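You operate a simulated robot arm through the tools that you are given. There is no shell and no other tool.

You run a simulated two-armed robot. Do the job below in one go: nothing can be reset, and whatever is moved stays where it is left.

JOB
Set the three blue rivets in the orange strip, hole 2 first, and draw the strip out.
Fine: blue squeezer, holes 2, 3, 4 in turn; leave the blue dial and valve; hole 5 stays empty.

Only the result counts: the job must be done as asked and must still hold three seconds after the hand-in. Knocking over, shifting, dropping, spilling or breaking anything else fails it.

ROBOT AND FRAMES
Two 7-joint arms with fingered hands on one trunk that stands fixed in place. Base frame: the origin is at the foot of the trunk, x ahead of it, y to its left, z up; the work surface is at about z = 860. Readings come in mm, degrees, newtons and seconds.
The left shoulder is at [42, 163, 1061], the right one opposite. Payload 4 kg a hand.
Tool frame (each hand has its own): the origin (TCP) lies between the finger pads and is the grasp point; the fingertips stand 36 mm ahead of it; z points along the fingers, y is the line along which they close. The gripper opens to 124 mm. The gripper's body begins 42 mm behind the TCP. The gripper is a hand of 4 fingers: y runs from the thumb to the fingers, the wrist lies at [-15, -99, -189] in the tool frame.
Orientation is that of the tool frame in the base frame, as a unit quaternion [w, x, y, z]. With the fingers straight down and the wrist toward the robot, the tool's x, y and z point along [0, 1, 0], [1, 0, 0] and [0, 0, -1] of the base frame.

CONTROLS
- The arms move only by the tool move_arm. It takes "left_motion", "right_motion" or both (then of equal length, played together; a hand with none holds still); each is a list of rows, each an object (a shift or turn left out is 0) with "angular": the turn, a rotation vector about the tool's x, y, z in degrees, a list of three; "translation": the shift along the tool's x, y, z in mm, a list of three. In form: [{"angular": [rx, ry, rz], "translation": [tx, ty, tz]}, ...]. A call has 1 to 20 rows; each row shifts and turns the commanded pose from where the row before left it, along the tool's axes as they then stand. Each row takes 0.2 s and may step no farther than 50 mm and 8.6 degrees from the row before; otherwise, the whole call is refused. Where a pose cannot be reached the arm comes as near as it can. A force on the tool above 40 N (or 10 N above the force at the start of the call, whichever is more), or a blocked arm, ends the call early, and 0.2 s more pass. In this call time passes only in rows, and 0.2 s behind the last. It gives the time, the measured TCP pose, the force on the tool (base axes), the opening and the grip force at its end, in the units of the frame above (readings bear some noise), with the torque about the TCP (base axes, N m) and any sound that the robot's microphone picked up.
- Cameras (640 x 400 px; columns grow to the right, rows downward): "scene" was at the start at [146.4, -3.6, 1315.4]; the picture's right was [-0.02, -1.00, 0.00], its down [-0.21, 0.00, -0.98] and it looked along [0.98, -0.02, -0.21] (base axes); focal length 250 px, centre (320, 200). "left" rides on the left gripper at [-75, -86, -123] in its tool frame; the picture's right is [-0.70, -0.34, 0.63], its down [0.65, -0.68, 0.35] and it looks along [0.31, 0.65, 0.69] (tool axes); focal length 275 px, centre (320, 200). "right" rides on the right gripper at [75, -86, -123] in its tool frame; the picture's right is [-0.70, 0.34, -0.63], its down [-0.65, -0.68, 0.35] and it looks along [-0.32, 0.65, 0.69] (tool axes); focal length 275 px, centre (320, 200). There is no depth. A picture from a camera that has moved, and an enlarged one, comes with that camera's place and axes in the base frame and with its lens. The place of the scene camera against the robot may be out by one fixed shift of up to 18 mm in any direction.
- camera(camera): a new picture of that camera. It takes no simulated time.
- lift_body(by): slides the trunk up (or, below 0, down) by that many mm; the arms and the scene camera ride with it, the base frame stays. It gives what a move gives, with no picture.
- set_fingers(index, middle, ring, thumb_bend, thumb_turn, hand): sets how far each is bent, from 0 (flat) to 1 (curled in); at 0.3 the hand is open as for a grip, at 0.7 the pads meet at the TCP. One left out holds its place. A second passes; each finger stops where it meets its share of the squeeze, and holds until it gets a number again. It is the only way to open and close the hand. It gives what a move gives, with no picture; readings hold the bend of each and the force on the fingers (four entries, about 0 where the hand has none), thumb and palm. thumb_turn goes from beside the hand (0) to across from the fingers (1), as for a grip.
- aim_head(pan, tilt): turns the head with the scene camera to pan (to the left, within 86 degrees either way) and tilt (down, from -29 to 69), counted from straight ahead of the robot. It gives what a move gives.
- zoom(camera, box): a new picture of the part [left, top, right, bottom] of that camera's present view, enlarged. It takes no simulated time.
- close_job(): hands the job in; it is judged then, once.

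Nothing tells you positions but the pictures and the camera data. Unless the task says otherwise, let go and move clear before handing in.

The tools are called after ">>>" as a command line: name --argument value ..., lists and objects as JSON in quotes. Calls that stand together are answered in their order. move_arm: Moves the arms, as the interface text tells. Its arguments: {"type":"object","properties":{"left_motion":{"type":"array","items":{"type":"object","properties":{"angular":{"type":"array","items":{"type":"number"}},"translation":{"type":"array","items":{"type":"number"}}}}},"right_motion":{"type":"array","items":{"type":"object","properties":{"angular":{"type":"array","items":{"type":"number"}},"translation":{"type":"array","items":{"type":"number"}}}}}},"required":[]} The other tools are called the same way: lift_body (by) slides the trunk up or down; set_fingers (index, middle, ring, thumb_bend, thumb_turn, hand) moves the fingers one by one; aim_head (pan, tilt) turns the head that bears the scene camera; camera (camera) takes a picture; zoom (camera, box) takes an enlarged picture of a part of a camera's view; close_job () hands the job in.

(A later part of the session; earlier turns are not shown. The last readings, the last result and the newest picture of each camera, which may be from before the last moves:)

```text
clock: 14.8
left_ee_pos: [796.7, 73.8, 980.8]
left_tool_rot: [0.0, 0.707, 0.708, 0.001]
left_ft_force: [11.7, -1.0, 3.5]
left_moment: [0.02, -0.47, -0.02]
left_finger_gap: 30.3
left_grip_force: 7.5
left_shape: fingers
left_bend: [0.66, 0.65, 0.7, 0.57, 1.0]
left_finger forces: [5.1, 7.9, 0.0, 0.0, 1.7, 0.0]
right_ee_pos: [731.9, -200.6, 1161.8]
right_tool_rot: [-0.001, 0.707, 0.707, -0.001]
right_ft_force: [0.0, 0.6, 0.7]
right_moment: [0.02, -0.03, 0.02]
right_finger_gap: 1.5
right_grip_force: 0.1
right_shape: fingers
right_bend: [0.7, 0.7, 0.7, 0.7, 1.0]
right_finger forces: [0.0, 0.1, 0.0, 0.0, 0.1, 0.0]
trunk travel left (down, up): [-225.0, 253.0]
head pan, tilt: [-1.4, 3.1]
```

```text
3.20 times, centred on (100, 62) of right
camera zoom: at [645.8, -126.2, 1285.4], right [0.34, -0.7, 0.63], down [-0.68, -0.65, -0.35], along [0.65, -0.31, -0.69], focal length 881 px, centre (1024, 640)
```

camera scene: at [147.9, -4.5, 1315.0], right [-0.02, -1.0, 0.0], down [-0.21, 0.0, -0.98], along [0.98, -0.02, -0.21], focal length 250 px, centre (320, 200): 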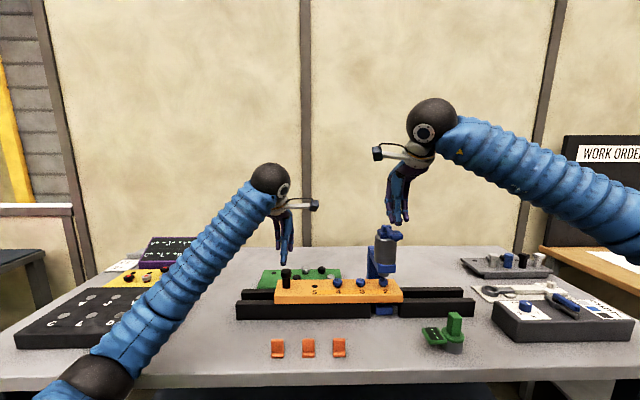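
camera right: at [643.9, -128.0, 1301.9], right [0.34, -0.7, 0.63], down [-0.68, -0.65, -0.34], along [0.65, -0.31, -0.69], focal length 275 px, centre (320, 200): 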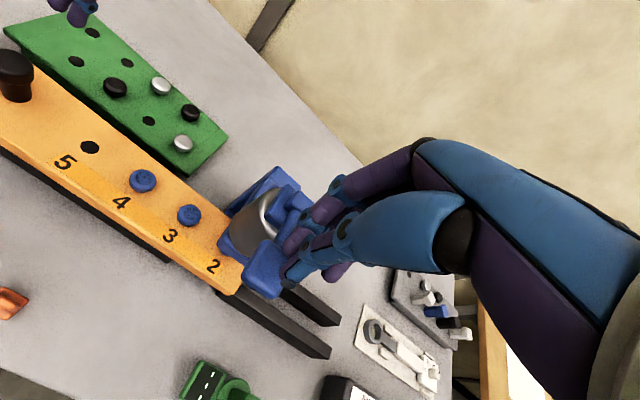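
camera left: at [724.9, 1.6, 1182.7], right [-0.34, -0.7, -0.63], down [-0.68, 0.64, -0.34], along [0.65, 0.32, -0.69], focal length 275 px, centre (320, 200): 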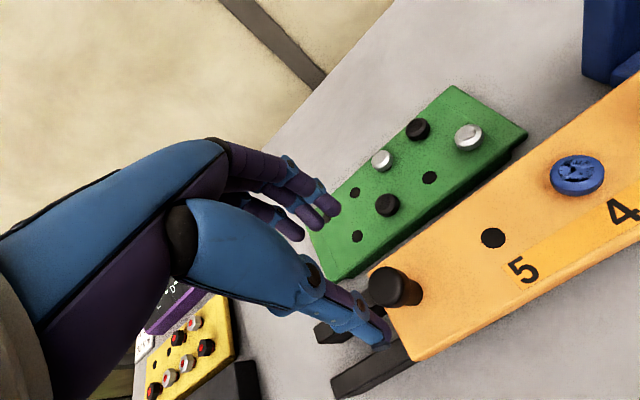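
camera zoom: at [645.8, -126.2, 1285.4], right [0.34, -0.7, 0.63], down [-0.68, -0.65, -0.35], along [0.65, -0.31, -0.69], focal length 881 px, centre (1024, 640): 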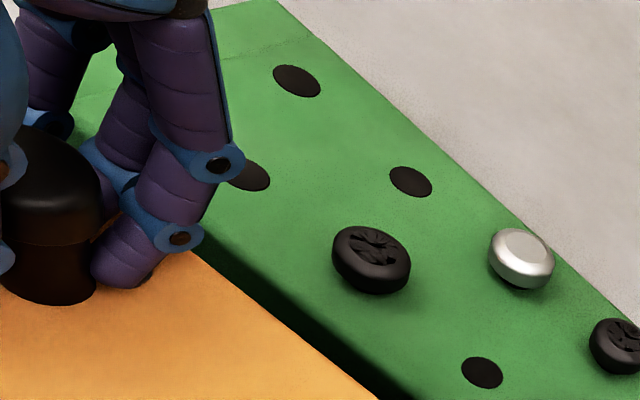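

Index and middle now cradle the knob; I'll tighten the thumb to balance the grip and then slide the strip toward -y by a part of the 66 mm pitch.

>>> set_fingers --hand "left" --thumb_bend 0.61

>>> move_arm --left_motion '[{"translation": [-3, 0, 0]}, {"translation": [-6, 0, 0]}, {"translation": [-8, 0, 0]}, {"translation": [-8, 0, 0]}]'

>>> camera --camera "scene"

>>> zoom --camera "scene" --box '[260, 220, 440, 330]'

```text
clock: 15.8
left_ee_pos: [796.2, 74.1, 981.9]
left_tool_rot: [-0.001, 0.706, 0.708, 0.0]
left_ft_force: [5.4, 0.7, 2.5]
left_moment: [0.01, -0.48, 0.02]
left_finger_gap: 30.1
left_grip_force: 11.0
left_shape: fingers
left_bend: [0.65, 0.64, 0.7, 0.59, 1.0]
left_finger forces: [5.0, 8.1, 0.0, 0.0, 8.2, 0.1]
right_ee_pos: [730.6, -200.7, 1162.0]
right_tool_rot: [0.0, 0.707, 0.707, 0.0]
right_ft_force: [0.4, 0.0, 0.2]
right_moment: [0.01, 0.0, 0.01]
right_finger_gap: 1.7
right_grip_force: 0.1
right_shape: fingers
right_bend: [0.7, 0.7, 0.7, 0.7, 1.0]
right_finger forces: [0.0, 0.0, 0.0, 0.1, 0.0, 0.0]
trunk travel left (down, up): [-225.0, 253.0]
head pan, tilt: [-1.4, 3.1]
```

```text
clock: 16.8
left_ee_pos: [797.3, 48.5, 980.8]
left_tool_rot: [0.0, 0.706, 0.708, 0.001]
left_ft_force: [4.2, 1.8, 4.5]
left_moment: [0.04, -0.48, 0.01]
left_finger_gap: 30.3
left_grip_force: 11.1
left_shape: fingers
left_bend: [0.66, 0.64, 0.7, 0.59, 1.0]
left_finger forces: [5.4, 9.0, 0.1, 0.0, 8.6, 0.1]
right_ee_pos: [731.3, -200.8, 1162.3]
right_tool_rot: [0.0, 0.707, 0.707, 0.0]
right_ft_force: [0.1, 0.6, 0.2]
right_moment: [0.04, 0.03, 0.0]
right_finger_gap: 1.6
right_grip_force: 0.0
right_shape: fingers
right_bend: [0.7, 0.7, 0.7, 0.7, 1.0]
right_finger forces: [0.0, 0.0, 0.0, 0.1, 0.1, 0.1]
trunk travel left (down, up): [-225.0, 253.0]
head pan, tilt: [-1.4, 3.1]
```

```text
taken
camera scene: at [146.5, -3.9, 1315.5], right [-0.02, -1.0, 0.0], down [-0.21, 0.0, -0.98], along [0.98, -0.02, -0.21], focal length 250 px, centre (320, 200)
```

scene: 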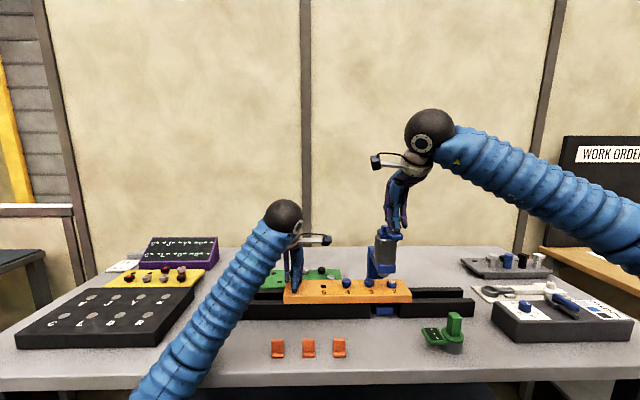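

```text
3.56 times, centred on (350, 275) of scene
camera zoom: at [146.5, -3.9, 1315.5], right [-0.02, -1.0, 0.0], down [-0.21, 0.0, -0.98], along [0.98, -0.02, -0.21], focal length 889 px, centre (213, -67)
```

zoom: 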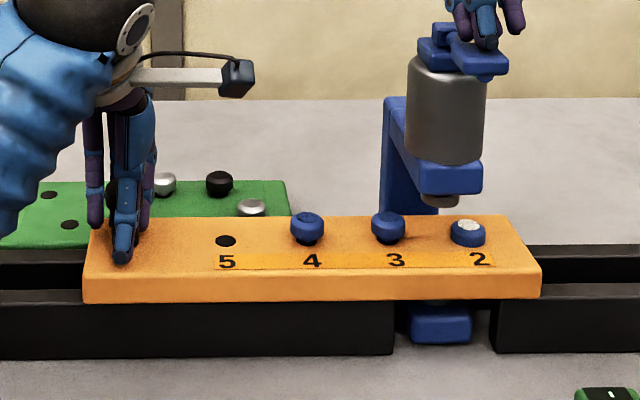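

The strip slides with the hand. I'll bring hole 3 most of the remaining 40 mm and then measure alignment to the ram.

>>> move_arm --left_motion '[{"translation": [-8, 0, 0]}, {"translation": [-8, 0, 0]}, {"translation": [-8, 0, 0]}, {"translation": [-8, 0, 0]}, {"translation": [-5, 0, 0]}, {"translation": [0, 0, 0]}]'

>>> zoom --camera "scene" --box '[355, 255, 415, 320]'

>>> zoom --camera "scene" --box '[366, 260, 402, 300]'

>>> zoom --camera "left" --box '[400, 0, 640, 150]'

```text
clock: 18.2
left_ee_pos: [795.1, 12.4, 980.6]
left_tool_rot: [0.0, 0.707, 0.707, 0.0]
left_ft_force: [6.2, -2.5, -0.6]
left_moment: [-0.07, -0.44, 0.0]
left_finger_gap: 30.1
left_grip_force: 11.2
left_shape: fingers
left_bend: [0.66, 0.65, 0.7, 0.59, 1.0]
left_finger forces: [6.5, 8.1, 0.0, 0.0, 7.4, 0.0]
right_ee_pos: [729.4, -200.9, 1164.6]
right_tool_rot: [0.0, 0.707, 0.708, 0.0]
right_ft_force: [1.0, 0.3, -0.1]
right_moment: [0.0, -0.01, 0.06]
right_finger_gap: 1.4
right_grip_force: 0.1
right_shape: fingers
right_bend: [0.7, 0.7, 0.7, 0.7, 1.0]
right_finger forces: [0.0, 0.0, 0.1, 0.0, 0.0, 0.1]
trunk travel left (down, up): [-225.0, 253.0]
head pan, tilt: [-1.4, 3.1]
```

```text
6.15 times, centred on (385, 288) of scene
camera zoom: at [145.5, -3.5, 1315.6], right [-0.02, -1.0, 0.0], down [-0.21, 0.0, -0.98], along [0.98, -0.02, -0.21], focal length 1539 px, centre (-80, -338)
```

zoom: 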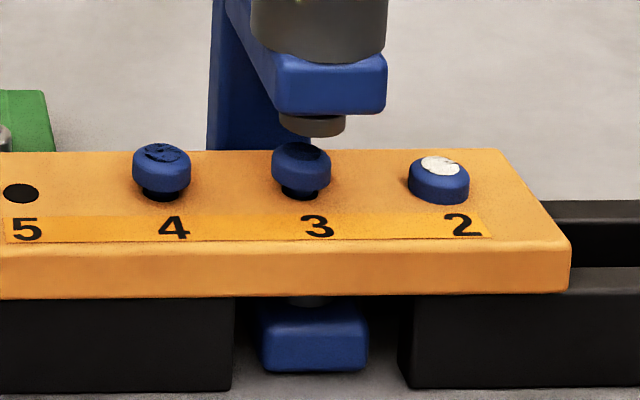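

```text
10.00 times, centred on (384, 280) of scene
camera zoom: at [145.5, -3.5, 1315.6], right [-0.02, -1.0, 0.0], down [-0.21, 0.0, -0.98], along [0.98, -0.02, -0.21], focal length 2502 px, centre (-320, -600)
```

zoom: 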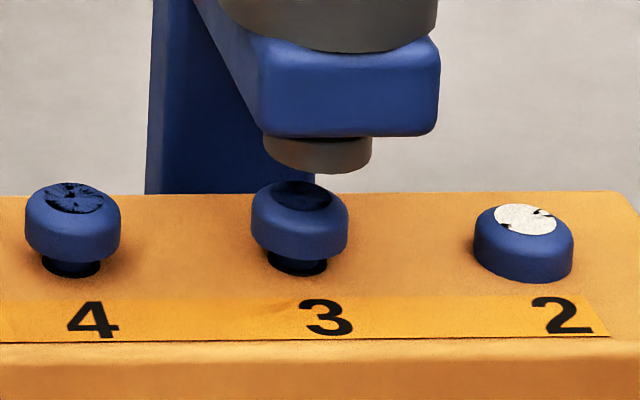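

```text
2.67 times, centred on (520, 75) of left
camera zoom: at [708.9, -62.7, 1104.4], right [-0.34, -0.7, -0.63], down [-0.68, 0.64, -0.35], along [0.65, 0.32, -0.69], focal length 734 px, centre (-213, 533)
```

zoom: 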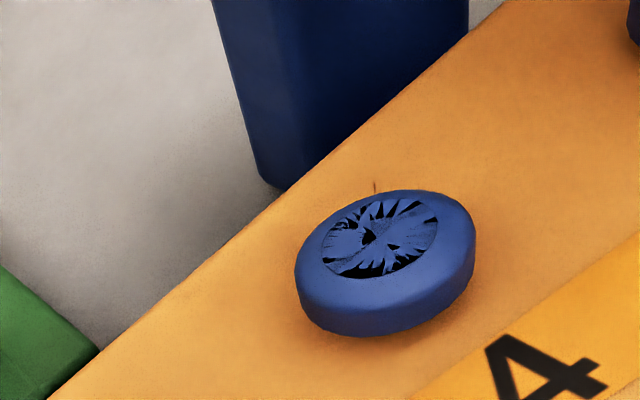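

Rivet 3 sits about 3 mm short of where rivet 2 stood under the ram, so I'll nudge it on by 3 mm.

>>> move_arm --left_motion '[{"translation": [-1.5, 0, 0]}, {"translation": [-1.5, 0, 0]}, {"translation": [0, 0, 0]}]'

>>> zoom --camera "scene" --box '[355, 255, 415, 320]'

>>> zoom --camera "scene" --box '[366, 260, 402, 300]'

```text
clock: 19.0
left_ee_pos: [795.9, 10.2, 982.6]
left_tool_rot: [0.001, 0.707, 0.707, 0.0]
left_ft_force: [6.4, -3.7, -5.3]
left_moment: [-0.03, -0.41, -0.05]
left_finger_gap: 29.9
left_grip_force: 10.0
left_shape: fingers
left_bend: [0.66, 0.65, 0.7, 0.59, 1.0]
left_finger forces: [6.3, 7.8, 0.0, 0.0, 6.2, 0.0]
right_ee_pos: [727.7, -199.4, 1165.4]
right_tool_rot: [0.0, 0.706, 0.708, -0.001]
right_ft_force: [0.2, -0.5, 0.0]
right_moment: [0.03, 0.01, -0.02]
right_finger_gap: 1.6
right_grip_force: 0.1
right_shape: fingers
right_bend: [0.7, 0.7, 0.7, 0.7, 1.0]
right_finger forces: [0.0, 0.1, 0.0, 0.0, 0.0, 0.0]
trunk travel left (down, up): [-225.0, 253.0]
head pan, tilt: [-1.4, 3.1]
```

```text
6.15 times, centred on (385, 288) of scene
camera zoom: at [144.5, -3.0, 1315.8], right [-0.02, -1.0, 0.0], down [-0.2, 0.0, -0.98], along [0.98, -0.02, -0.2], focal length 1539 px, centre (-80, -338)
```

zoom: 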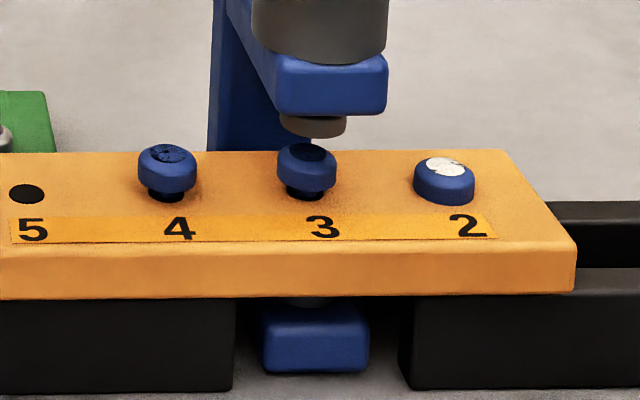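

```text
10.00 times, centred on (384, 280) of scene
camera zoom: at [144.5, -3.0, 1315.8], right [-0.02, -1.0, 0.0], down [-0.2, 0.0, -0.98], along [0.98, -0.02, -0.2], focal length 2502 px, centre (-320, -600)
```

zoom: 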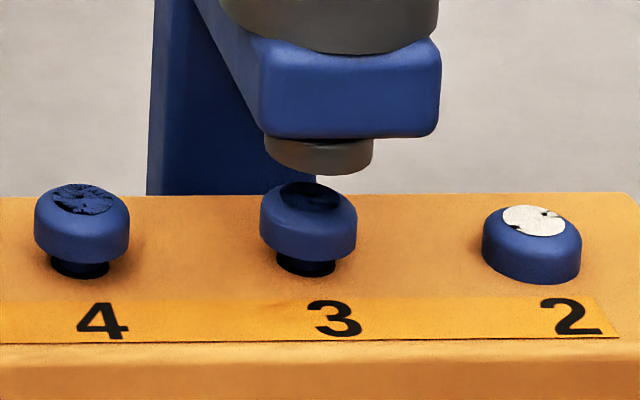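

Rivet 3 is still about 1.6 mm short by comparison with the first alignment; one more small nudge.

>>> move_arm --left_motion '[{"translation": [-1.8, 0, 0]}, {"translation": [0, 0, 0]}, {"translation": [0, 0, 0]}]'

>>> zoom --camera "scene" --box '[355, 255, 415, 320]'

>>> zoom --camera "scene" --box '[366, 260, 402, 300]'

>>> zoom --camera "right" --box '[180, 140, 340, 310]'

```text
clock: 19.8
left_ee_pos: [795.4, 9.2, 982.5]
left_tool_rot: [0.001, 0.706, 0.708, 0.0]
left_ft_force: [6.3, 1.6, -6.9]
left_moment: [0.03, -0.39, -0.02]
left_finger_gap: 29.8
left_grip_force: 9.9
left_shape: fingers
left_bend: [0.66, 0.65, 0.7, 0.59, 1.0]
left_finger forces: [5.0, 8.5, 0.0, 0.0, 5.7, 0.0]
right_ee_pos: [728.8, -200.2, 1164.0]
right_tool_rot: [0.0, 0.707, 0.708, 0.0]
right_ft_force: [-0.1, 0.8, -0.3]
right_moment: [-0.02, 0.02, -0.01]
right_finger_gap: 1.7
right_grip_force: 0.2
right_shape: fingers
right_bend: [0.7, 0.7, 0.7, 0.7, 1.0]
right_finger forces: [0.1, 0.1, 0.0, 0.0, 0.0, 0.0]
trunk travel left (down, up): [-225.0, 253.0]
head pan, tilt: [-1.4, 3.1]
```

```text
6.15 times, centred on (385, 288) of scene
camera zoom: at [143.9, -2.6, 1315.9], right [-0.02, -1.0, 0.0], down [-0.2, 0.0, -0.98], along [0.98, -0.02, -0.2], focal length 1539 px, centre (-80, -338)
```

zoom: 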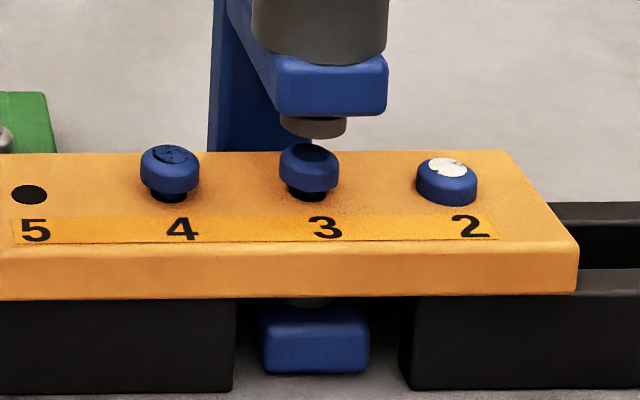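

```text
10.00 times, centred on (384, 280) of scene
camera zoom: at [143.9, -2.6, 1315.9], right [-0.02, -1.0, 0.0], down [-0.2, 0.0, -0.98], along [0.98, -0.02, -0.2], focal length 2502 px, centre (-320, -600)
```

zoom: 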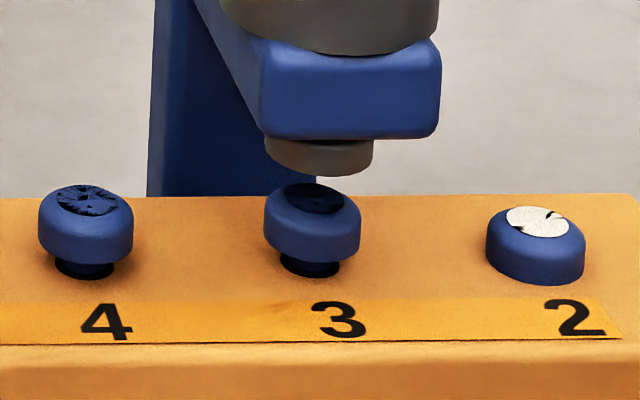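

```text
2.35 times, centred on (260, 225) of right
camera zoom: at [642.8, -124.9, 1287.3], right [0.34, -0.7, 0.63], down [-0.68, -0.65, -0.35], along [0.65, -0.32, -0.69], focal length 648 px, centre (461, 141)
```

zoom: 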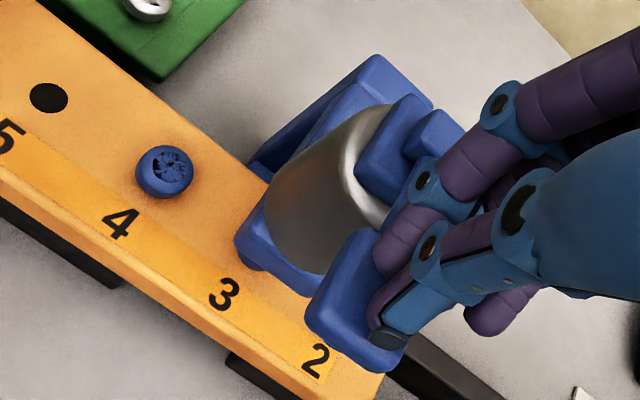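

Rivet 3 is now aligned within about half a millimetre. I'll press the lever the same 25 mm as before, hold, and look.

>>> move_arm --right_motion '[{"translation": [0, 0, 10]}, {"translation": [0, 0, 6]}, {"translation": [0, 0, 3]}, {"translation": [0, 0, 2]}, {"translation": [0, 0, 2]}, {"translation": [0, 0, 2]}, {"translation": [0, 0, 0]}, {"translation": [0, 0, 0]}, {"translation": [0, 0, 0]}, {"translation": [0, 0, 0]}]'

>>> zoom --camera "scene" --box '[355, 220, 415, 310]'

```text
clock: 22.0
left_ee_pos: [795.8, 8.6, 983.0]
left_tool_rot: [0.001, 0.706, 0.708, 0.001]
left_ft_force: [7.2, 1.1, -5.8]
left_moment: [0.03, -0.43, -0.02]
left_finger_gap: 29.3
left_grip_force: 10.1
left_shape: fingers
left_bend: [0.66, 0.64, 0.7, 0.59, 1.0]
left_finger forces: [5.3, 8.8, 0.0, 0.0, 5.7, 0.0]
right_ee_pos: [729.1, -200.6, 1138.5]
right_tool_rot: [0.002, 0.707, 0.708, 0.001]
right_ft_force: [-0.1, 1.9, 6.6]
right_moment: [0.05, -0.03, 0.01]
right_finger_gap: 0.5
right_grip_force: 3.9
right_shape: fingers
right_bend: [0.7, 0.7, 0.7, 0.7, 1.0]
right_finger forces: [4.8, 2.1, 0.0, 0.1, 0.0, 0.1]
trunk travel left (down, up): [-225.0, 253.0]
head pan, tilt: [-1.4, 3.1]
```

```text
4.44 times, centred on (385, 265) of scene
camera zoom: at [143.8, -2.7, 1315.9], right [-0.02, -1.0, 0.0], down [-0.2, 0.0, -0.98], along [0.98, -0.02, -0.2], focal length 1112 px, centre (31, -89)
```

zoom: 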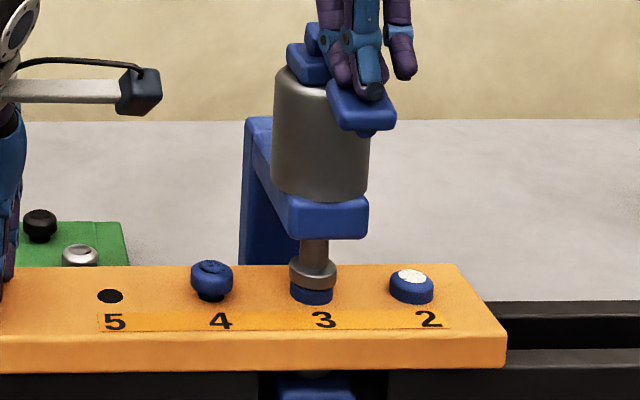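

The ram is down on rivet 3, concentric with it. I'll release the lever and check the result.

>>> move_arm --right_motion '[{"translation": [0, 0, -6]}, {"translation": [0, 0, -9]}, {"translation": [0, 0, -10]}, {"translation": [0, 0, 0]}, {"translation": [0, 0, 0]}]'

>>> zoom --camera "scene" --box '[355, 220, 415, 310]'

>>> zoom --camera "scene" --box '[366, 260, 402, 300]'

```text
clock: 23.2
left_ee_pos: [795.1, 8.9, 982.2]
left_tool_rot: [0.001, 0.706, 0.708, 0.0]
left_ft_force: [5.6, 0.1, -5.5]
left_moment: [0.02, -0.4, -0.01]
left_finger_gap: 29.6
left_grip_force: 10.3
left_shape: fingers
left_bend: [0.66, 0.64, 0.7, 0.59, 1.0]
left_finger forces: [5.4, 8.7, 0.0, 0.0, 6.1, 0.1]
right_ee_pos: [730.4, -199.9, 1165.3]
right_tool_rot: [0.001, 0.706, 0.708, 0.001]
right_ft_force: [-0.2, 0.8, -0.9]
right_moment: [0.01, 0.01, -0.01]
right_finger_gap: 1.6
right_grip_force: 0.1
right_shape: fingers
right_bend: [0.7, 0.7, 0.7, 0.7, 1.0]
right_finger forces: [0.0, 0.0, 0.0, 0.0, 0.0, 0.1]
trunk travel left (down, up): [-225.0, 253.0]
head pan, tilt: [-1.4, 3.1]
```

```text
4.44 times, centred on (385, 265) of scene
camera zoom: at [143.8, -2.9, 1315.8], right [-0.02, -1.0, 0.0], down [-0.2, 0.0, -0.98], along [0.98, -0.02, -0.2], focal length 1112 px, centre (31, -89)
```

zoom: 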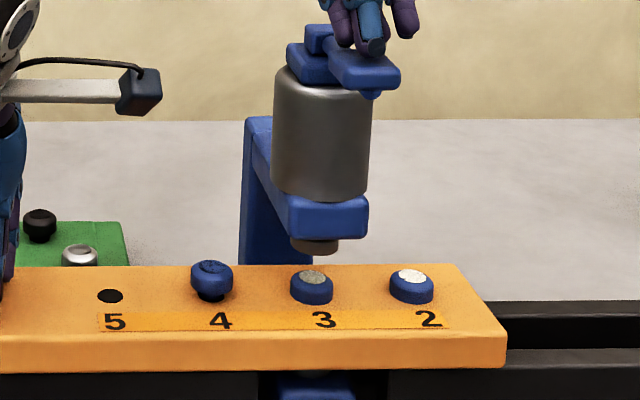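

```text
10.00 times, centred on (384, 280) of scene
camera zoom: at [143.8, -2.9, 1315.8], right [-0.02, -1.0, 0.0], down [-0.2, 0.0, -0.98], along [0.98, -0.02, -0.2], focal length 2502 px, centre (-320, -600)
```

zoom: 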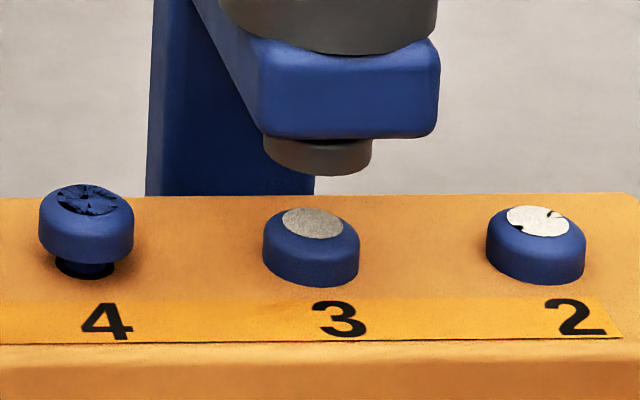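

Rivet 3 is set too. I'll slide the strip on by most of another pitch (about 66 mm) to bring hole 4 under the ram.

>>> move_arm --left_motion '[{"translation": [-4, 0, 0]}, {"translation": [-8, 0, 0]}, {"translation": [-8, 0, 0]}, {"translation": [-8, 0, 0]}, {"translation": [-8, 0, 0]}, {"translation": [-8, 0, 0]}, {"translation": [-8, 0, 0]}, {"translation": [-6, 0, 0]}, {"translation": [-3, 0, 0]}, {"translation": [0, 0, 0]}, {"translation": [0, 0, 0]}]'

>>> zoom --camera "scene" --box '[366, 260, 402, 300]'

>>> camera --camera "scene"

>>> camera --camera "right"

```text
clock: 25.6
left_ee_pos: [794.5, -55.1, 982.0]
left_tool_rot: [0.0, 0.707, 0.707, 0.001]
left_ft_force: [6.1, -3.2, 2.3]
left_moment: [-0.03, -0.41, -0.04]
left_finger_gap: 28.6
left_grip_force: 12.1
left_shape: fingers
left_bend: [0.65, 0.64, 0.7, 0.6, 1.0]
left_finger forces: [7.3, 8.4, 0.0, 0.0, 6.6, 0.0]
right_ee_pos: [729.5, -201.1, 1163.6]
right_tool_rot: [0.001, 0.707, 0.708, 0.001]
right_ft_force: [1.0, 0.0, 0.9]
right_moment: [0.02, 0.01, -0.02]
right_finger_gap: 2.0
right_grip_force: 0.1
right_shape: fingers
right_bend: [0.7, 0.7, 0.7, 0.7, 1.0]
right_finger forces: [0.0, 0.0, 0.0, 0.1, 0.1, 0.0]
trunk travel left (down, up): [-225.0, 253.0]
head pan, tilt: [-1.4, 3.1]
```

```text
10.00 times, centred on (384, 280) of scene
camera zoom: at [144.4, -3.9, 1315.8], right [-0.02, -1.0, 0.0], down [-0.2, 0.0, -0.98], along [0.98, -0.03, -0.2], focal length 2502 px, centre (-320, -600)
```

zoom: 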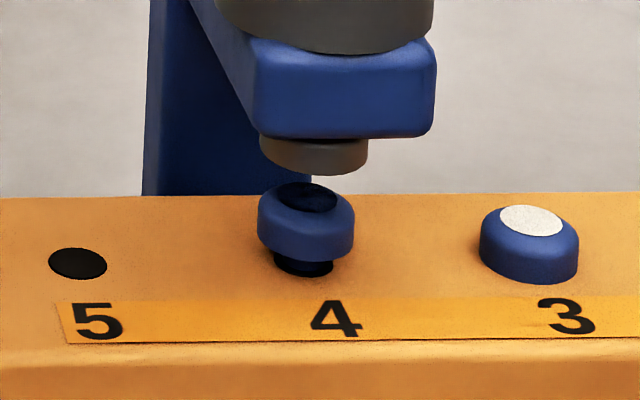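

```text
taken
camera scene: at [144.4, -3.9, 1315.8], right [-0.02, -1.0, 0.0], down [-0.2, 0.0, -0.98], along [0.98, -0.03, -0.2], focal length 250 px, centre (320, 200)
```

scene: 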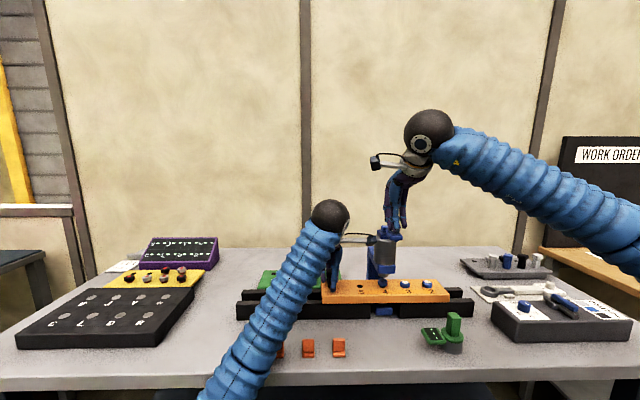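

```text
taken
camera right: at [644.3, -125.8, 1286.1], right [0.34, -0.7, 0.63], down [-0.68, -0.65, -0.35], along [0.65, -0.32, -0.69], focal length 275 px, centre (320, 200)
```

right: 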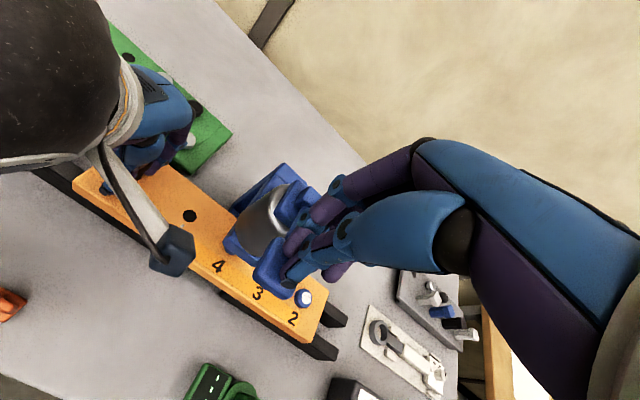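

Rivet 4 is about 0.6 mm short of centre; a tiny nudge and a check.

>>> move_arm --left_motion '[{"translation": [-0.8, 0, 0]}, {"translation": [0, 0, 0]}, {"translation": [0, 0, 0]}]'

>>> zoom --camera "scene" --box '[366, 260, 402, 300]'

```text
clock: 26.4
left_ee_pos: [795.0, -54.6, 982.3]
left_tool_rot: [0.0, 0.708, 0.707, 0.0]
left_ft_force: [4.0, -4.8, 3.6]
left_moment: [-0.12, -0.34, -0.07]
left_finger_gap: 28.9
left_grip_force: 11.3
left_shape: fingers
left_bend: [0.65, 0.64, 0.7, 0.6, 1.0]
left_finger forces: [7.6, 7.7, 0.0, 0.0, 7.2, 0.0]
right_ee_pos: [730.1, -200.2, 1163.8]
right_tool_rot: [0.001, 0.707, 0.707, 0.0]
right_ft_force: [-0.2, -0.5, -0.4]
right_moment: [0.0, 0.0, -0.03]
right_finger_gap: 1.7
right_grip_force: 0.0
right_shape: fingers
right_bend: [0.7, 0.7, 0.7, 0.7, 1.0]
right_finger forces: [0.1, 0.1, 0.1, 0.0, 0.0, 0.1]
trunk travel left (down, up): [-225.0, 253.0]
head pan, tilt: [-1.4, 3.1]
```

```text
10.00 times, centred on (384, 280) of scene
camera zoom: at [144.3, -3.6, 1315.8], right [-0.02, -1.0, 0.0], down [-0.2, 0.0, -0.98], along [0.98, -0.02, -0.2], focal length 2502 px, centre (-320, -600)
```

zoom: 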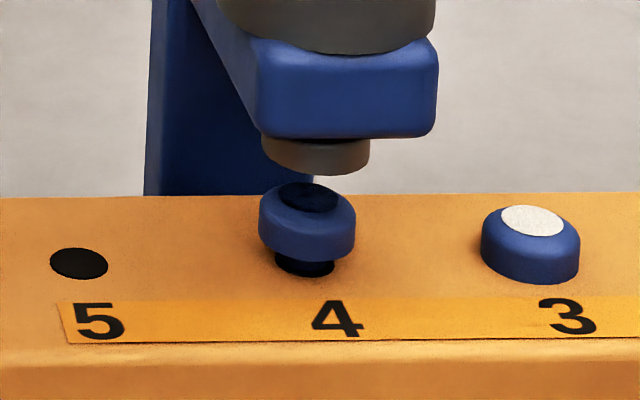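

The strip stuck rather than moved; I'll push 1 mm more to overcome the friction.

>>> move_arm --left_motion '[{"translation": [-1.0, 0, 0]}, {"translation": [0, 0, 0]}, {"translation": [0, 0, 0]}]'

>>> zoom --camera "scene" --box '[366, 260, 402, 300]'

```text
clock: 27.2
left_ee_pos: [794.9, -54.9, 981.4]
left_tool_rot: [0.001, 0.707, 0.708, 0.001]
left_ft_force: [5.3, -1.2, 5.2]
left_moment: [-0.1, -0.38, -0.07]
left_finger_gap: 28.4
left_grip_force: 11.2
left_shape: fingers
left_bend: [0.65, 0.64, 0.7, 0.6, 1.0]
left_finger forces: [7.2, 8.7, 0.0, 0.0, 7.1, 0.1]
right_ee_pos: [729.2, -198.9, 1164.6]
right_tool_rot: [0.0, 0.706, 0.708, 0.001]
right_ft_force: [-0.5, 0.3, -0.1]
right_moment: [-0.01, 0.01, 0.02]
right_finger_gap: 1.6
right_grip_force: 0.1
right_shape: fingers
right_bend: [0.7, 0.7, 0.7, 0.7, 1.0]
right_finger forces: [0.0, 0.0, 0.0, 0.0, 0.0, 0.0]
trunk travel left (down, up): [-225.0, 253.0]
head pan, tilt: [-1.4, 3.1]
```

```text
10.00 times, centred on (384, 280) of scene
camera zoom: at [144.2, -3.1, 1315.8], right [-0.02, -1.0, 0.0], down [-0.2, 0.0, -0.98], along [0.98, -0.02, -0.2], focal length 2502 px, centre (-320, -600)
```

zoom: 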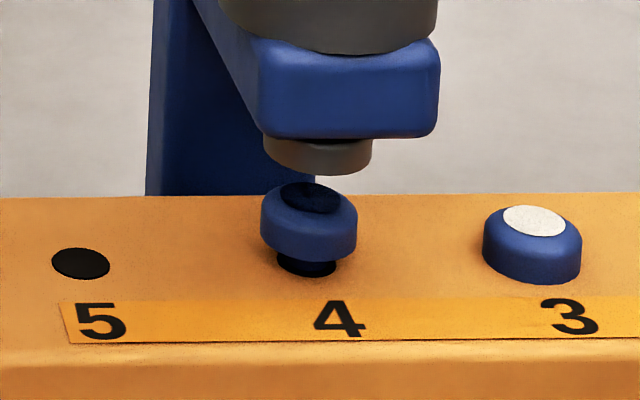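

Still about 0.7 mm short; another 1.5 mm push.

>>> move_arm --left_motion '[{"translation": [-1.5, 0, 0]}, {"translation": [0, 0, 0]}, {"translation": [0, 0, 0]}]'

>>> zoom --camera "scene" --box '[366, 260, 402, 300]'

```text
clock: 28.0
left_ee_pos: [795.6, -57.1, 981.3]
left_tool_rot: [0.001, 0.706, 0.708, 0.001]
left_ft_force: [6.2, 1.5, 5.7]
left_moment: [-0.01, -0.4, -0.02]
left_finger_gap: 28.1
left_grip_force: 11.8
left_shape: fingers
left_bend: [0.65, 0.64, 0.7, 0.59, 1.0]
left_finger forces: [6.1, 9.8, 0.0, 0.1, 7.1, 0.0]
right_ee_pos: [729.6, -200.4, 1164.5]
right_tool_rot: [0.001, 0.707, 0.708, 0.0]
right_ft_force: [-0.8, -0.2, 0.6]
right_moment: [-0.01, 0.02, -0.01]
right_finger_gap: 1.7
right_grip_force: 0.1
right_shape: fingers
right_bend: [0.7, 0.7, 0.7, 0.7, 1.0]
right_finger forces: [0.0, 0.0, 0.1, 0.0, 0.1, 0.0]
trunk travel left (down, up): [-225.0, 253.0]
head pan, tilt: [-1.4, 3.1]
```

```text
10.00 times, centred on (384, 280) of scene
camera zoom: at [144.3, -2.9, 1315.8], right [-0.02, -1.0, 0.0], down [-0.2, 0.0, -0.98], along [0.98, -0.02, -0.2], focal length 2502 px, centre (-320, -600)
```

zoom: 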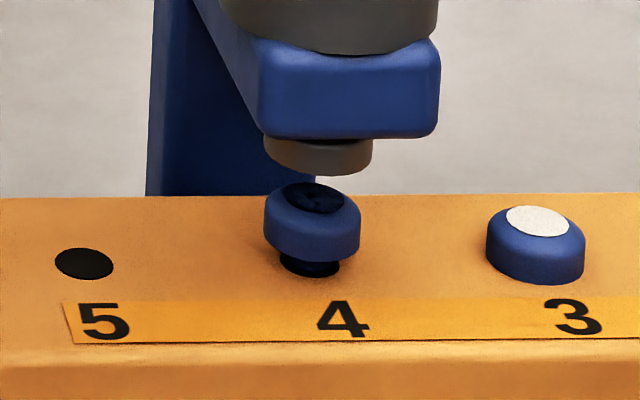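

Rivet 4 now stands exactly as rivet 3 did when it was set. Pressing the lever again.

>>> move_arm --right_motion '[{"translation": [0, 0, 10]}, {"translation": [0, 0, 6]}, {"translation": [0, 0, 3]}, {"translation": [0, 0, 2]}, {"translation": [0, 0, 2]}, {"translation": [0, 0, 2]}, {"translation": [0, 0, 0]}, {"translation": [0, 0, 0]}, {"translation": [0, 0, 0]}, {"translation": [0, 0, 0]}]'

>>> zoom --camera "scene" --box '[355, 220, 415, 310]'

```text
clock: 30.2
left_ee_pos: [793.6, -56.1, 981.6]
left_tool_rot: [0.001, 0.706, 0.708, 0.001]
left_ft_force: [6.5, -0.8, 5.6]
left_moment: [0.02, -0.44, 0.0]
left_finger_gap: 28.6
left_grip_force: 11.6
left_shape: fingers
left_bend: [0.65, 0.64, 0.7, 0.6, 1.0]
left_finger forces: [6.5, 10.0, 0.0, 0.0, 6.8, 0.0]
right_ee_pos: [729.3, -200.2, 1139.4]
right_tool_rot: [0.001, 0.708, 0.706, 0.001]
right_ft_force: [0.0, -0.4, 7.0]
right_moment: [0.02, -0.07, 0.0]
right_finger_gap: 0.7
right_grip_force: 3.7
right_shape: fingers
right_bend: [0.7, 0.7, 0.7, 0.7, 1.0]
right_finger forces: [4.7, 2.5, 0.1, 0.1, 0.1, 0.0]
trunk travel left (down, up): [-225.0, 253.0]
head pan, tilt: [-1.4, 3.1]
```

```text
4.44 times, centred on (385, 265) of scene
camera zoom: at [144.2, -3.0, 1315.8], right [-0.02, -1.0, 0.0], down [-0.2, 0.0, -0.98], along [0.98, -0.02, -0.2], focal length 1112 px, centre (31, -89)
```

zoom: 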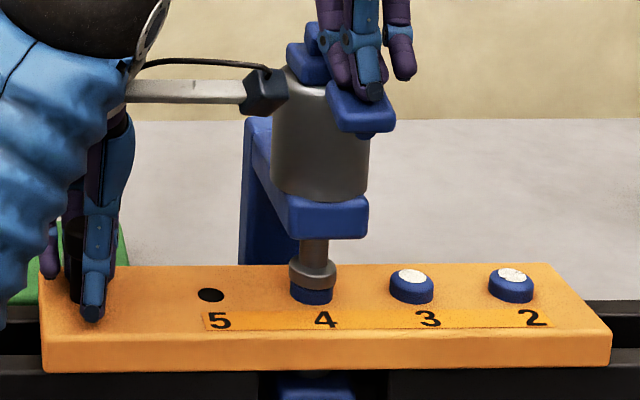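

The ram is down on rivet 4. I'll release, lift the right hand well clear and check all three rivets and the whole rail.

>>> move_arm --right_motion '[{"translation": [0, 0, -6]}, {"translation": [0, 0, -9]}, {"translation": [0, 0, -20]}, {"translation": [0, 0, -30]}, {"translation": [0, 0, -30]}, {"translation": [0, 0, -30]}]'

>>> zoom --camera "scene" --box '[225, 210, 485, 340]'

>>> zoom --camera "scene" --box '[355, 255, 445, 310]'

>>> camera --camera "right"

```text
clock: 31.6
left_ee_pos: [795.6, -56.5, 982.0]
left_tool_rot: [0.001, 0.707, 0.707, 0.001]
left_ft_force: [6.5, 1.6, 6.4]
left_moment: [0.05, -0.41, 0.0]
left_finger_gap: 28.1
left_grip_force: 11.8
left_shape: fingers
left_bend: [0.65, 0.64, 0.7, 0.6, 1.0]
left_finger forces: [6.6, 9.9, 0.1, 0.0, 6.8, 0.1]
right_ee_pos: [730.2, -199.6, 1264.3]
right_tool_rot: [0.001, 0.707, 0.708, 0.0]
right_ft_force: [-0.5, -0.4, -0.3]
right_moment: [0.02, -0.02, -0.01]
right_finger_gap: 1.6
right_grip_force: 0.0
right_shape: fingers
right_bend: [0.7, 0.7, 0.7, 0.7, 1.0]
right_finger forces: [0.0, 0.0, 0.0, 0.1, 0.1, 0.0]
trunk travel left (down, up): [-225.0, 253.0]
head pan, tilt: [-1.4, 3.1]
```

```text
2.46 times, centred on (355, 275) of scene
camera zoom: at [144.2, -3.0, 1315.8], right [-0.02, -1.0, 0.0], down [-0.2, 0.0, -0.98], along [0.98, -0.02, -0.2], focal length 616 px, centre (234, 15)
```

zoom: 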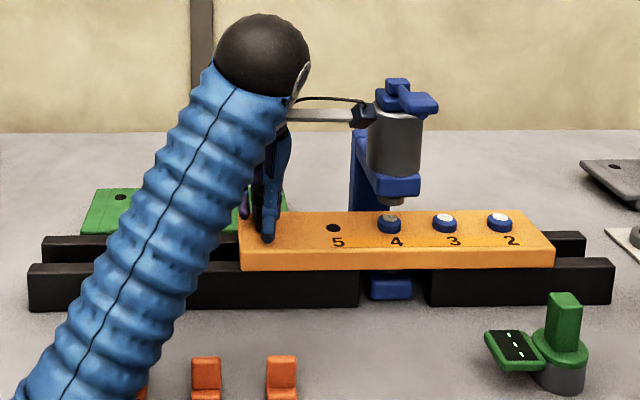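

```text
7.11 times, centred on (400, 282) of scene
camera zoom: at [144.2, -3.0, 1315.8], right [-0.02, -1.0, 0.0], down [-0.2, 0.0, -0.98], along [0.98, -0.02, -0.2], focal length 1779 px, centre (-249, -387)
```

zoom: 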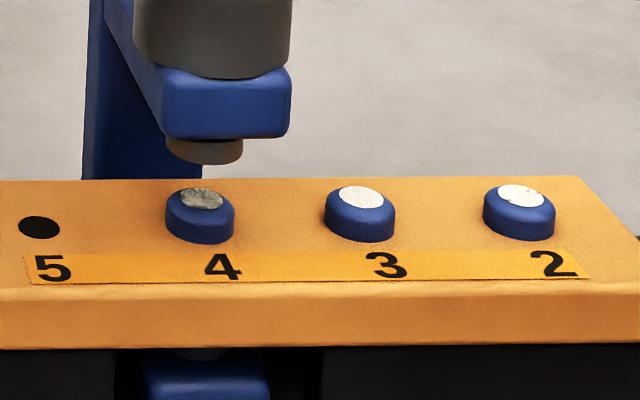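

```text
taken
camera right: at [643.9, -124.6, 1386.3], right [0.34, -0.7, 0.64], down [-0.68, -0.65, -0.35], along [0.65, -0.32, -0.69], focal length 275 px, centre (320, 200)
```

right: 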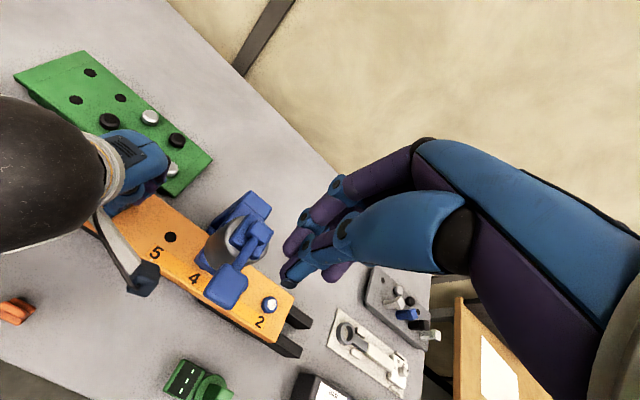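

All three rivets are set with hole 5 empty. Since the tall knob can't pass under the ram, the strip comes out to the left (+y): I'll draw it along the rails by the knob, watching for force.

>>> move_arm --left_motion '[{"translation": [3, 0, 0]}, {"translation": [6, 0, 0]}, {"translation": [9, 0, 0]}, {"translation": [10, 0, 0]}, {"translation": [10, 0, 0]}, {"translation": [10, 0, 0]}, {"translation": [10, 0, 0]}, {"translation": [10, 0, 0]}, {"translation": [10, 0, 0]}, {"translation": [10, 0, 0]}, {"translation": [10, 0, 0]}, {"translation": [10, 0, 0]}, {"translation": [10, 0, 0]}, {"translation": [10, 0, 0]}]'

>>> camera --camera "scene"

>>> zoom --camera "scene" --box '[225, 210, 485, 340]'

```text
clock: 34.6
left_ee_pos: [794.8, 71.3, 982.2]
left_tool_rot: [0.0, 0.707, 0.708, 0.001]
left_ft_force: [2.5, 3.7, 0.8]
left_moment: [0.11, -0.3, -0.01]
left_finger_gap: 28.7
left_grip_force: 10.2
left_shape: fingers
left_bend: [0.66, 0.64, 0.7, 0.59, 1.0]
left_finger forces: [5.2, 9.0, 0.1, 0.0, 7.1, 0.0]
right_ee_pos: [729.6, -202.5, 1263.9]
right_tool_rot: [0.0, 0.706, 0.708, 0.001]
right_ft_force: [0.0, 0.1, -0.6]
right_moment: [-0.01, -0.05, -0.01]
right_finger_gap: 1.6
right_grip_force: 0.0
right_shape: fingers
right_bend: [0.7, 0.7, 0.7, 0.7, 1.0]
right_finger forces: [0.0, 0.1, 0.0, 0.0, 0.1, 0.0]
trunk travel left (down, up): [-225.0, 253.0]
head pan, tilt: [-1.4, 3.1]
```

```text
taken
camera scene: at [143.6, -5.0, 1315.9], right [-0.02, -1.0, 0.0], down [-0.2, 0.0, -0.98], along [0.98, -0.02, -0.2], focal length 250 px, centre (320, 200)
```

scene: 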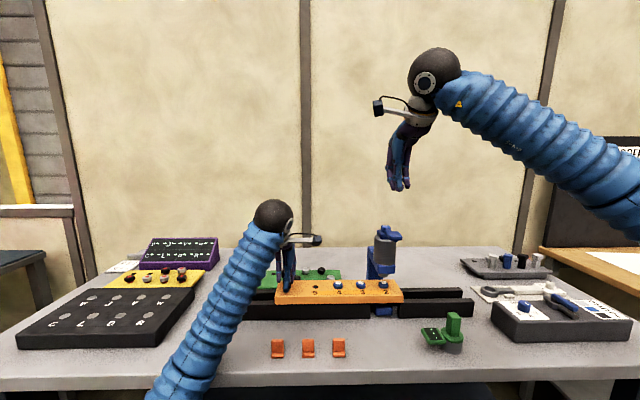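

```text
2.46 times, centred on (355, 275) of scene
camera zoom: at [143.6, -5.0, 1315.9], right [-0.02, -1.0, 0.0], down [-0.2, 0.0, -0.98], along [0.98, -0.02, -0.2], focal length 616 px, centre (234, 15)
```

zoom: 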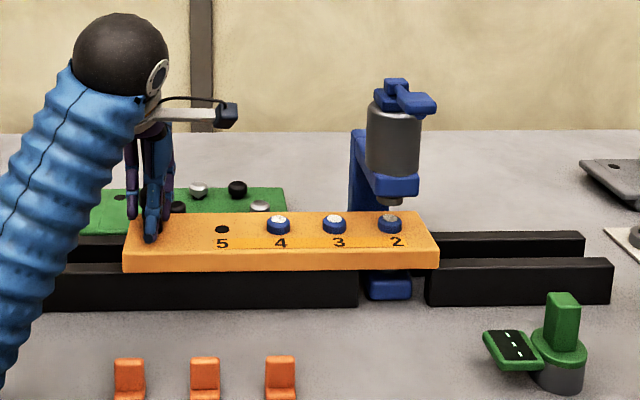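

The strip is back at its starting station and sliding freely. I'll draw it another 140 mm so its right end clears the squeezer.

>>> move_arm --left_motion '[{"translation": [6, 0, 0]}, {"translation": [10, 0, 0]}, {"translation": [10, 0, 0]}, {"translation": [10, 0, 0]}, {"translation": [10, 0, 0]}, {"translation": [10, 0, 0]}, {"translation": [10, 0, 0]}, {"translation": [10, 0, 0]}, {"translation": [10, 0, 0]}, {"translation": [10, 0, 0]}, {"translation": [10, 0, 0]}, {"translation": [10, 0, 0]}, {"translation": [10, 0, 0]}, {"translation": [8, 0, 0]}, {"translation": [6, 0, 0]}, {"translation": [0, 0, 0]}]'

>>> camera --camera "scene"

>>> zoom --camera "scene" --box '[185, 210, 445, 340]'

```text
clock: 38.0
left_ee_pos: [797.1, 211.3, 980.0]
left_tool_rot: [0.0, 0.707, 0.707, 0.0]
left_ft_force: [0.0, 0.6, -0.1]
left_moment: [-0.01, -0.02, 0.01]
left_finger_gap: 15.2
left_grip_force: 0.1
left_shape: fingers
left_bend: [0.7, 0.7, 0.7, 0.61, 1.0]
left_finger forces: [0.0, 0.0, 0.1, 0.1, 0.1, 0.0]
right_ee_pos: [731.5, -201.0, 1262.3]
right_tool_rot: [0.0, 0.707, 0.707, 0.0]
right_ft_force: [-0.6, 0.4, 0.4]
right_moment: [0.0, 0.02, 0.02]
right_finger_gap: 1.7
right_grip_force: 0.2
right_shape: fingers
right_bend: [0.7, 0.7, 0.7, 0.7, 1.0]
right_finger forces: [0.1, 0.1, 0.1, 0.1, 0.0, 0.0]
trunk travel left (down, up): [-225.0, 253.0]
head pan, tilt: [-1.4, 3.1]
```

```text
taken
camera scene: at [146.3, -4.1, 1315.5], right [-0.02, -1.0, 0.0], down [-0.21, 0.0, -0.98], along [0.98, -0.02, -0.21], focal length 250 px, centre (320, 200)
```

scene: 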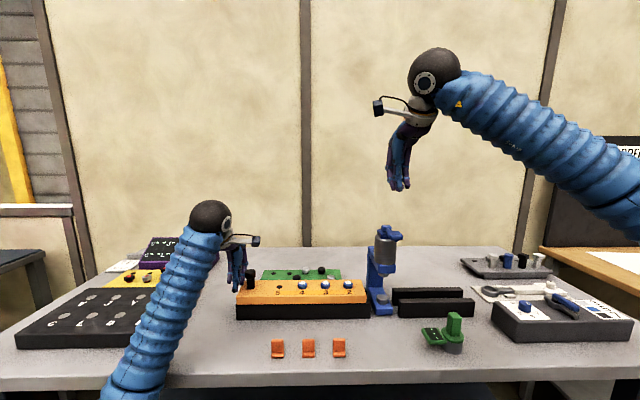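

```text
2.46 times, centred on (315, 275) of scene
camera zoom: at [146.3, -4.1, 1315.5], right [-0.02, -1.0, 0.0], down [-0.21, 0.0, -0.98], along [0.98, -0.02, -0.21], focal length 616 px, centre (332, 15)
```

zoom: 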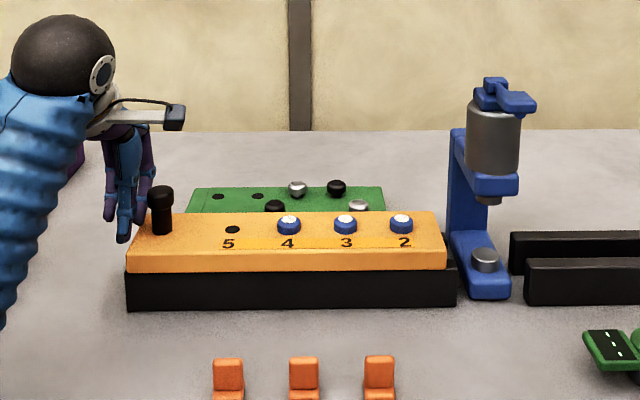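

The strip slid until its left end came flush with the rail end and its right end cleared the squeezer, then the hand slipped off the knob, suggesting an end stop. I'll go over the knob and push gently from its right side to confirm the strip is fully out.

>>> move_arm --left_motion '[{"translation": [0, 0, -30]}, {"translation": [0, 0, -40]}, {"translation": [0, 0, -20]}, {"translation": [-35, 0, 0]}, {"translation": [-35, 0, 0]}, {"translation": [-28, 6, 0]}, {"translation": [0, 5, 35]}, {"translation": [0, 0, 40]}, {"translation": [0, 0, 20]}]'

>>> zoom --camera "scene" --box '[205, 210, 345, 330]'

>>> zoom --camera "left" --box '[160, 100, 560, 400]'

```text
clock: 40.0
left_ee_pos: [807.6, 113.6, 976.8]
left_tool_rot: [0.001, 0.707, 0.707, 0.001]
left_ft_force: [0.1, -0.3, 5.6]
left_moment: [-0.05, 0.05, 0.01]
left_finger_gap: 15.0
left_grip_force: 2.6
left_shape: fingers
left_bend: [0.7, 0.7, 0.7, 0.61, 1.0]
left_finger forces: [0.0, 0.0, 0.1, 0.0, 5.1, 0.0]
right_ee_pos: [730.9, -200.9, 1262.2]
right_tool_rot: [0.0, 0.707, 0.707, 0.002]
right_ft_force: [0.4, -0.1, -0.7]
right_moment: [0.03, -0.01, -0.02]
right_finger_gap: 1.5
right_grip_force: 0.0
right_shape: fingers
right_bend: [0.7, 0.7, 0.7, 0.7, 1.0]
right_finger forces: [0.1, 0.0, 0.0, 0.1, 0.0, 0.0]
trunk travel left (down, up): [-225.0, 253.0]
head pan, tilt: [-1.4, 3.1]
```

```text
3.33 times, centred on (275, 270) of scene
camera zoom: at [145.7, -3.7, 1315.8], right [-0.02, -1.0, 0.0], down [-0.21, 0.0, -0.98], along [0.98, -0.02, -0.21], focal length 834 px, centre (470, -33)
```

zoom: 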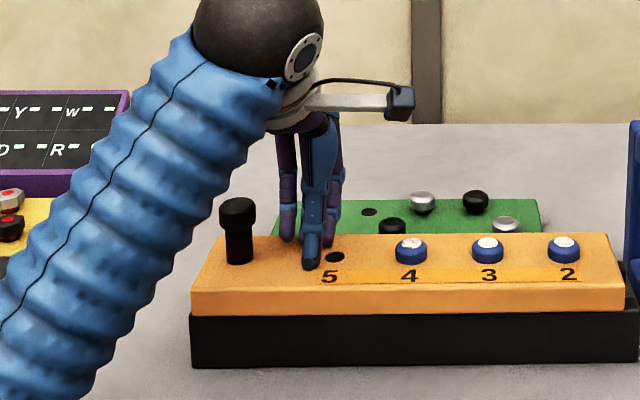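

```text
1.33 times, centred on (360, 250) of left
camera zoom: at [720.4, 37.3, 1100.0], right [-0.34, -0.7, -0.63], down [-0.68, 0.64, -0.35], along [0.65, 0.32, -0.69], focal length 367 px, centre (267, 133)
```

zoom: 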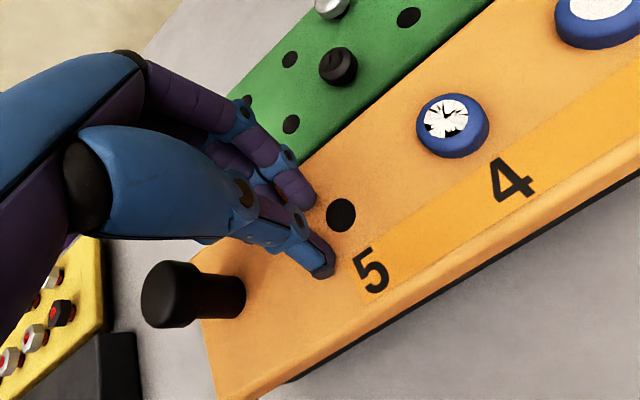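

The thumb is lightly touching the strip, so I'll raise 5 mm and then ease the ring finger against the knob's right side.

>>> move_arm --left_motion '[{"translation": [0, 0, -6]}, {"translation": [8, 0, 0]}, {"translation": [8, 0, 0]}, {"translation": [4, 0, 0]}, {"translation": [3, 0, 0]}]'

>>> zoom --camera "scene" --box '[205, 210, 345, 330]'

```text
clock: 41.2
left_ee_pos: [807.0, 136.2, 980.8]
left_tool_rot: [0.0, 0.706, 0.708, 0.0]
left_ft_force: [0.3, -0.3, -0.7]
left_moment: [0.01, 0.0, 0.0]
left_finger_gap: 15.3
left_grip_force: 0.0
left_shape: fingers
left_bend: [0.7, 0.7, 0.7, 0.61, 1.0]
left_finger forces: [0.0, 0.0, 0.0, 0.0, 0.0, 0.0]
right_ee_pos: [731.9, -199.9, 1263.3]
right_tool_rot: [0.0, 0.707, 0.707, 0.0]
right_ft_force: [0.3, 0.0, -0.2]
right_moment: [0.01, -0.02, 0.03]
right_finger_gap: 1.6
right_grip_force: 0.1
right_shape: fingers
right_bend: [0.7, 0.7, 0.7, 0.7, 1.0]
right_finger forces: [0.1, 0.0, 0.0, 0.0, 0.0, 0.0]
trunk travel left (down, up): [-225.0, 253.0]
head pan, tilt: [-1.4, 3.1]
```

```text
3.33 times, centred on (275, 270) of scene
camera zoom: at [146.4, -3.7, 1315.4], right [-0.02, -1.0, 0.0], down [-0.21, 0.0, -0.98], along [0.98, -0.02, -0.21], focal length 834 px, centre (470, -33)
```

zoom: 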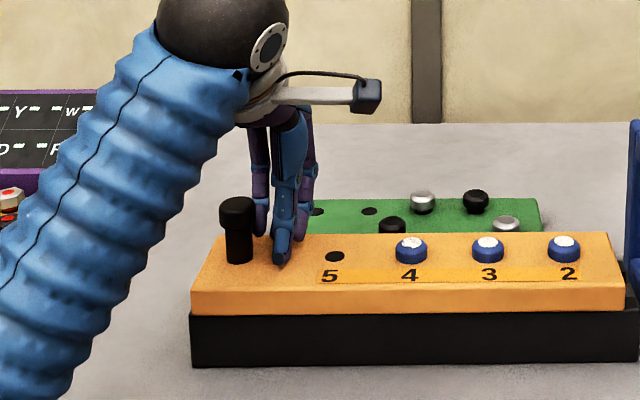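

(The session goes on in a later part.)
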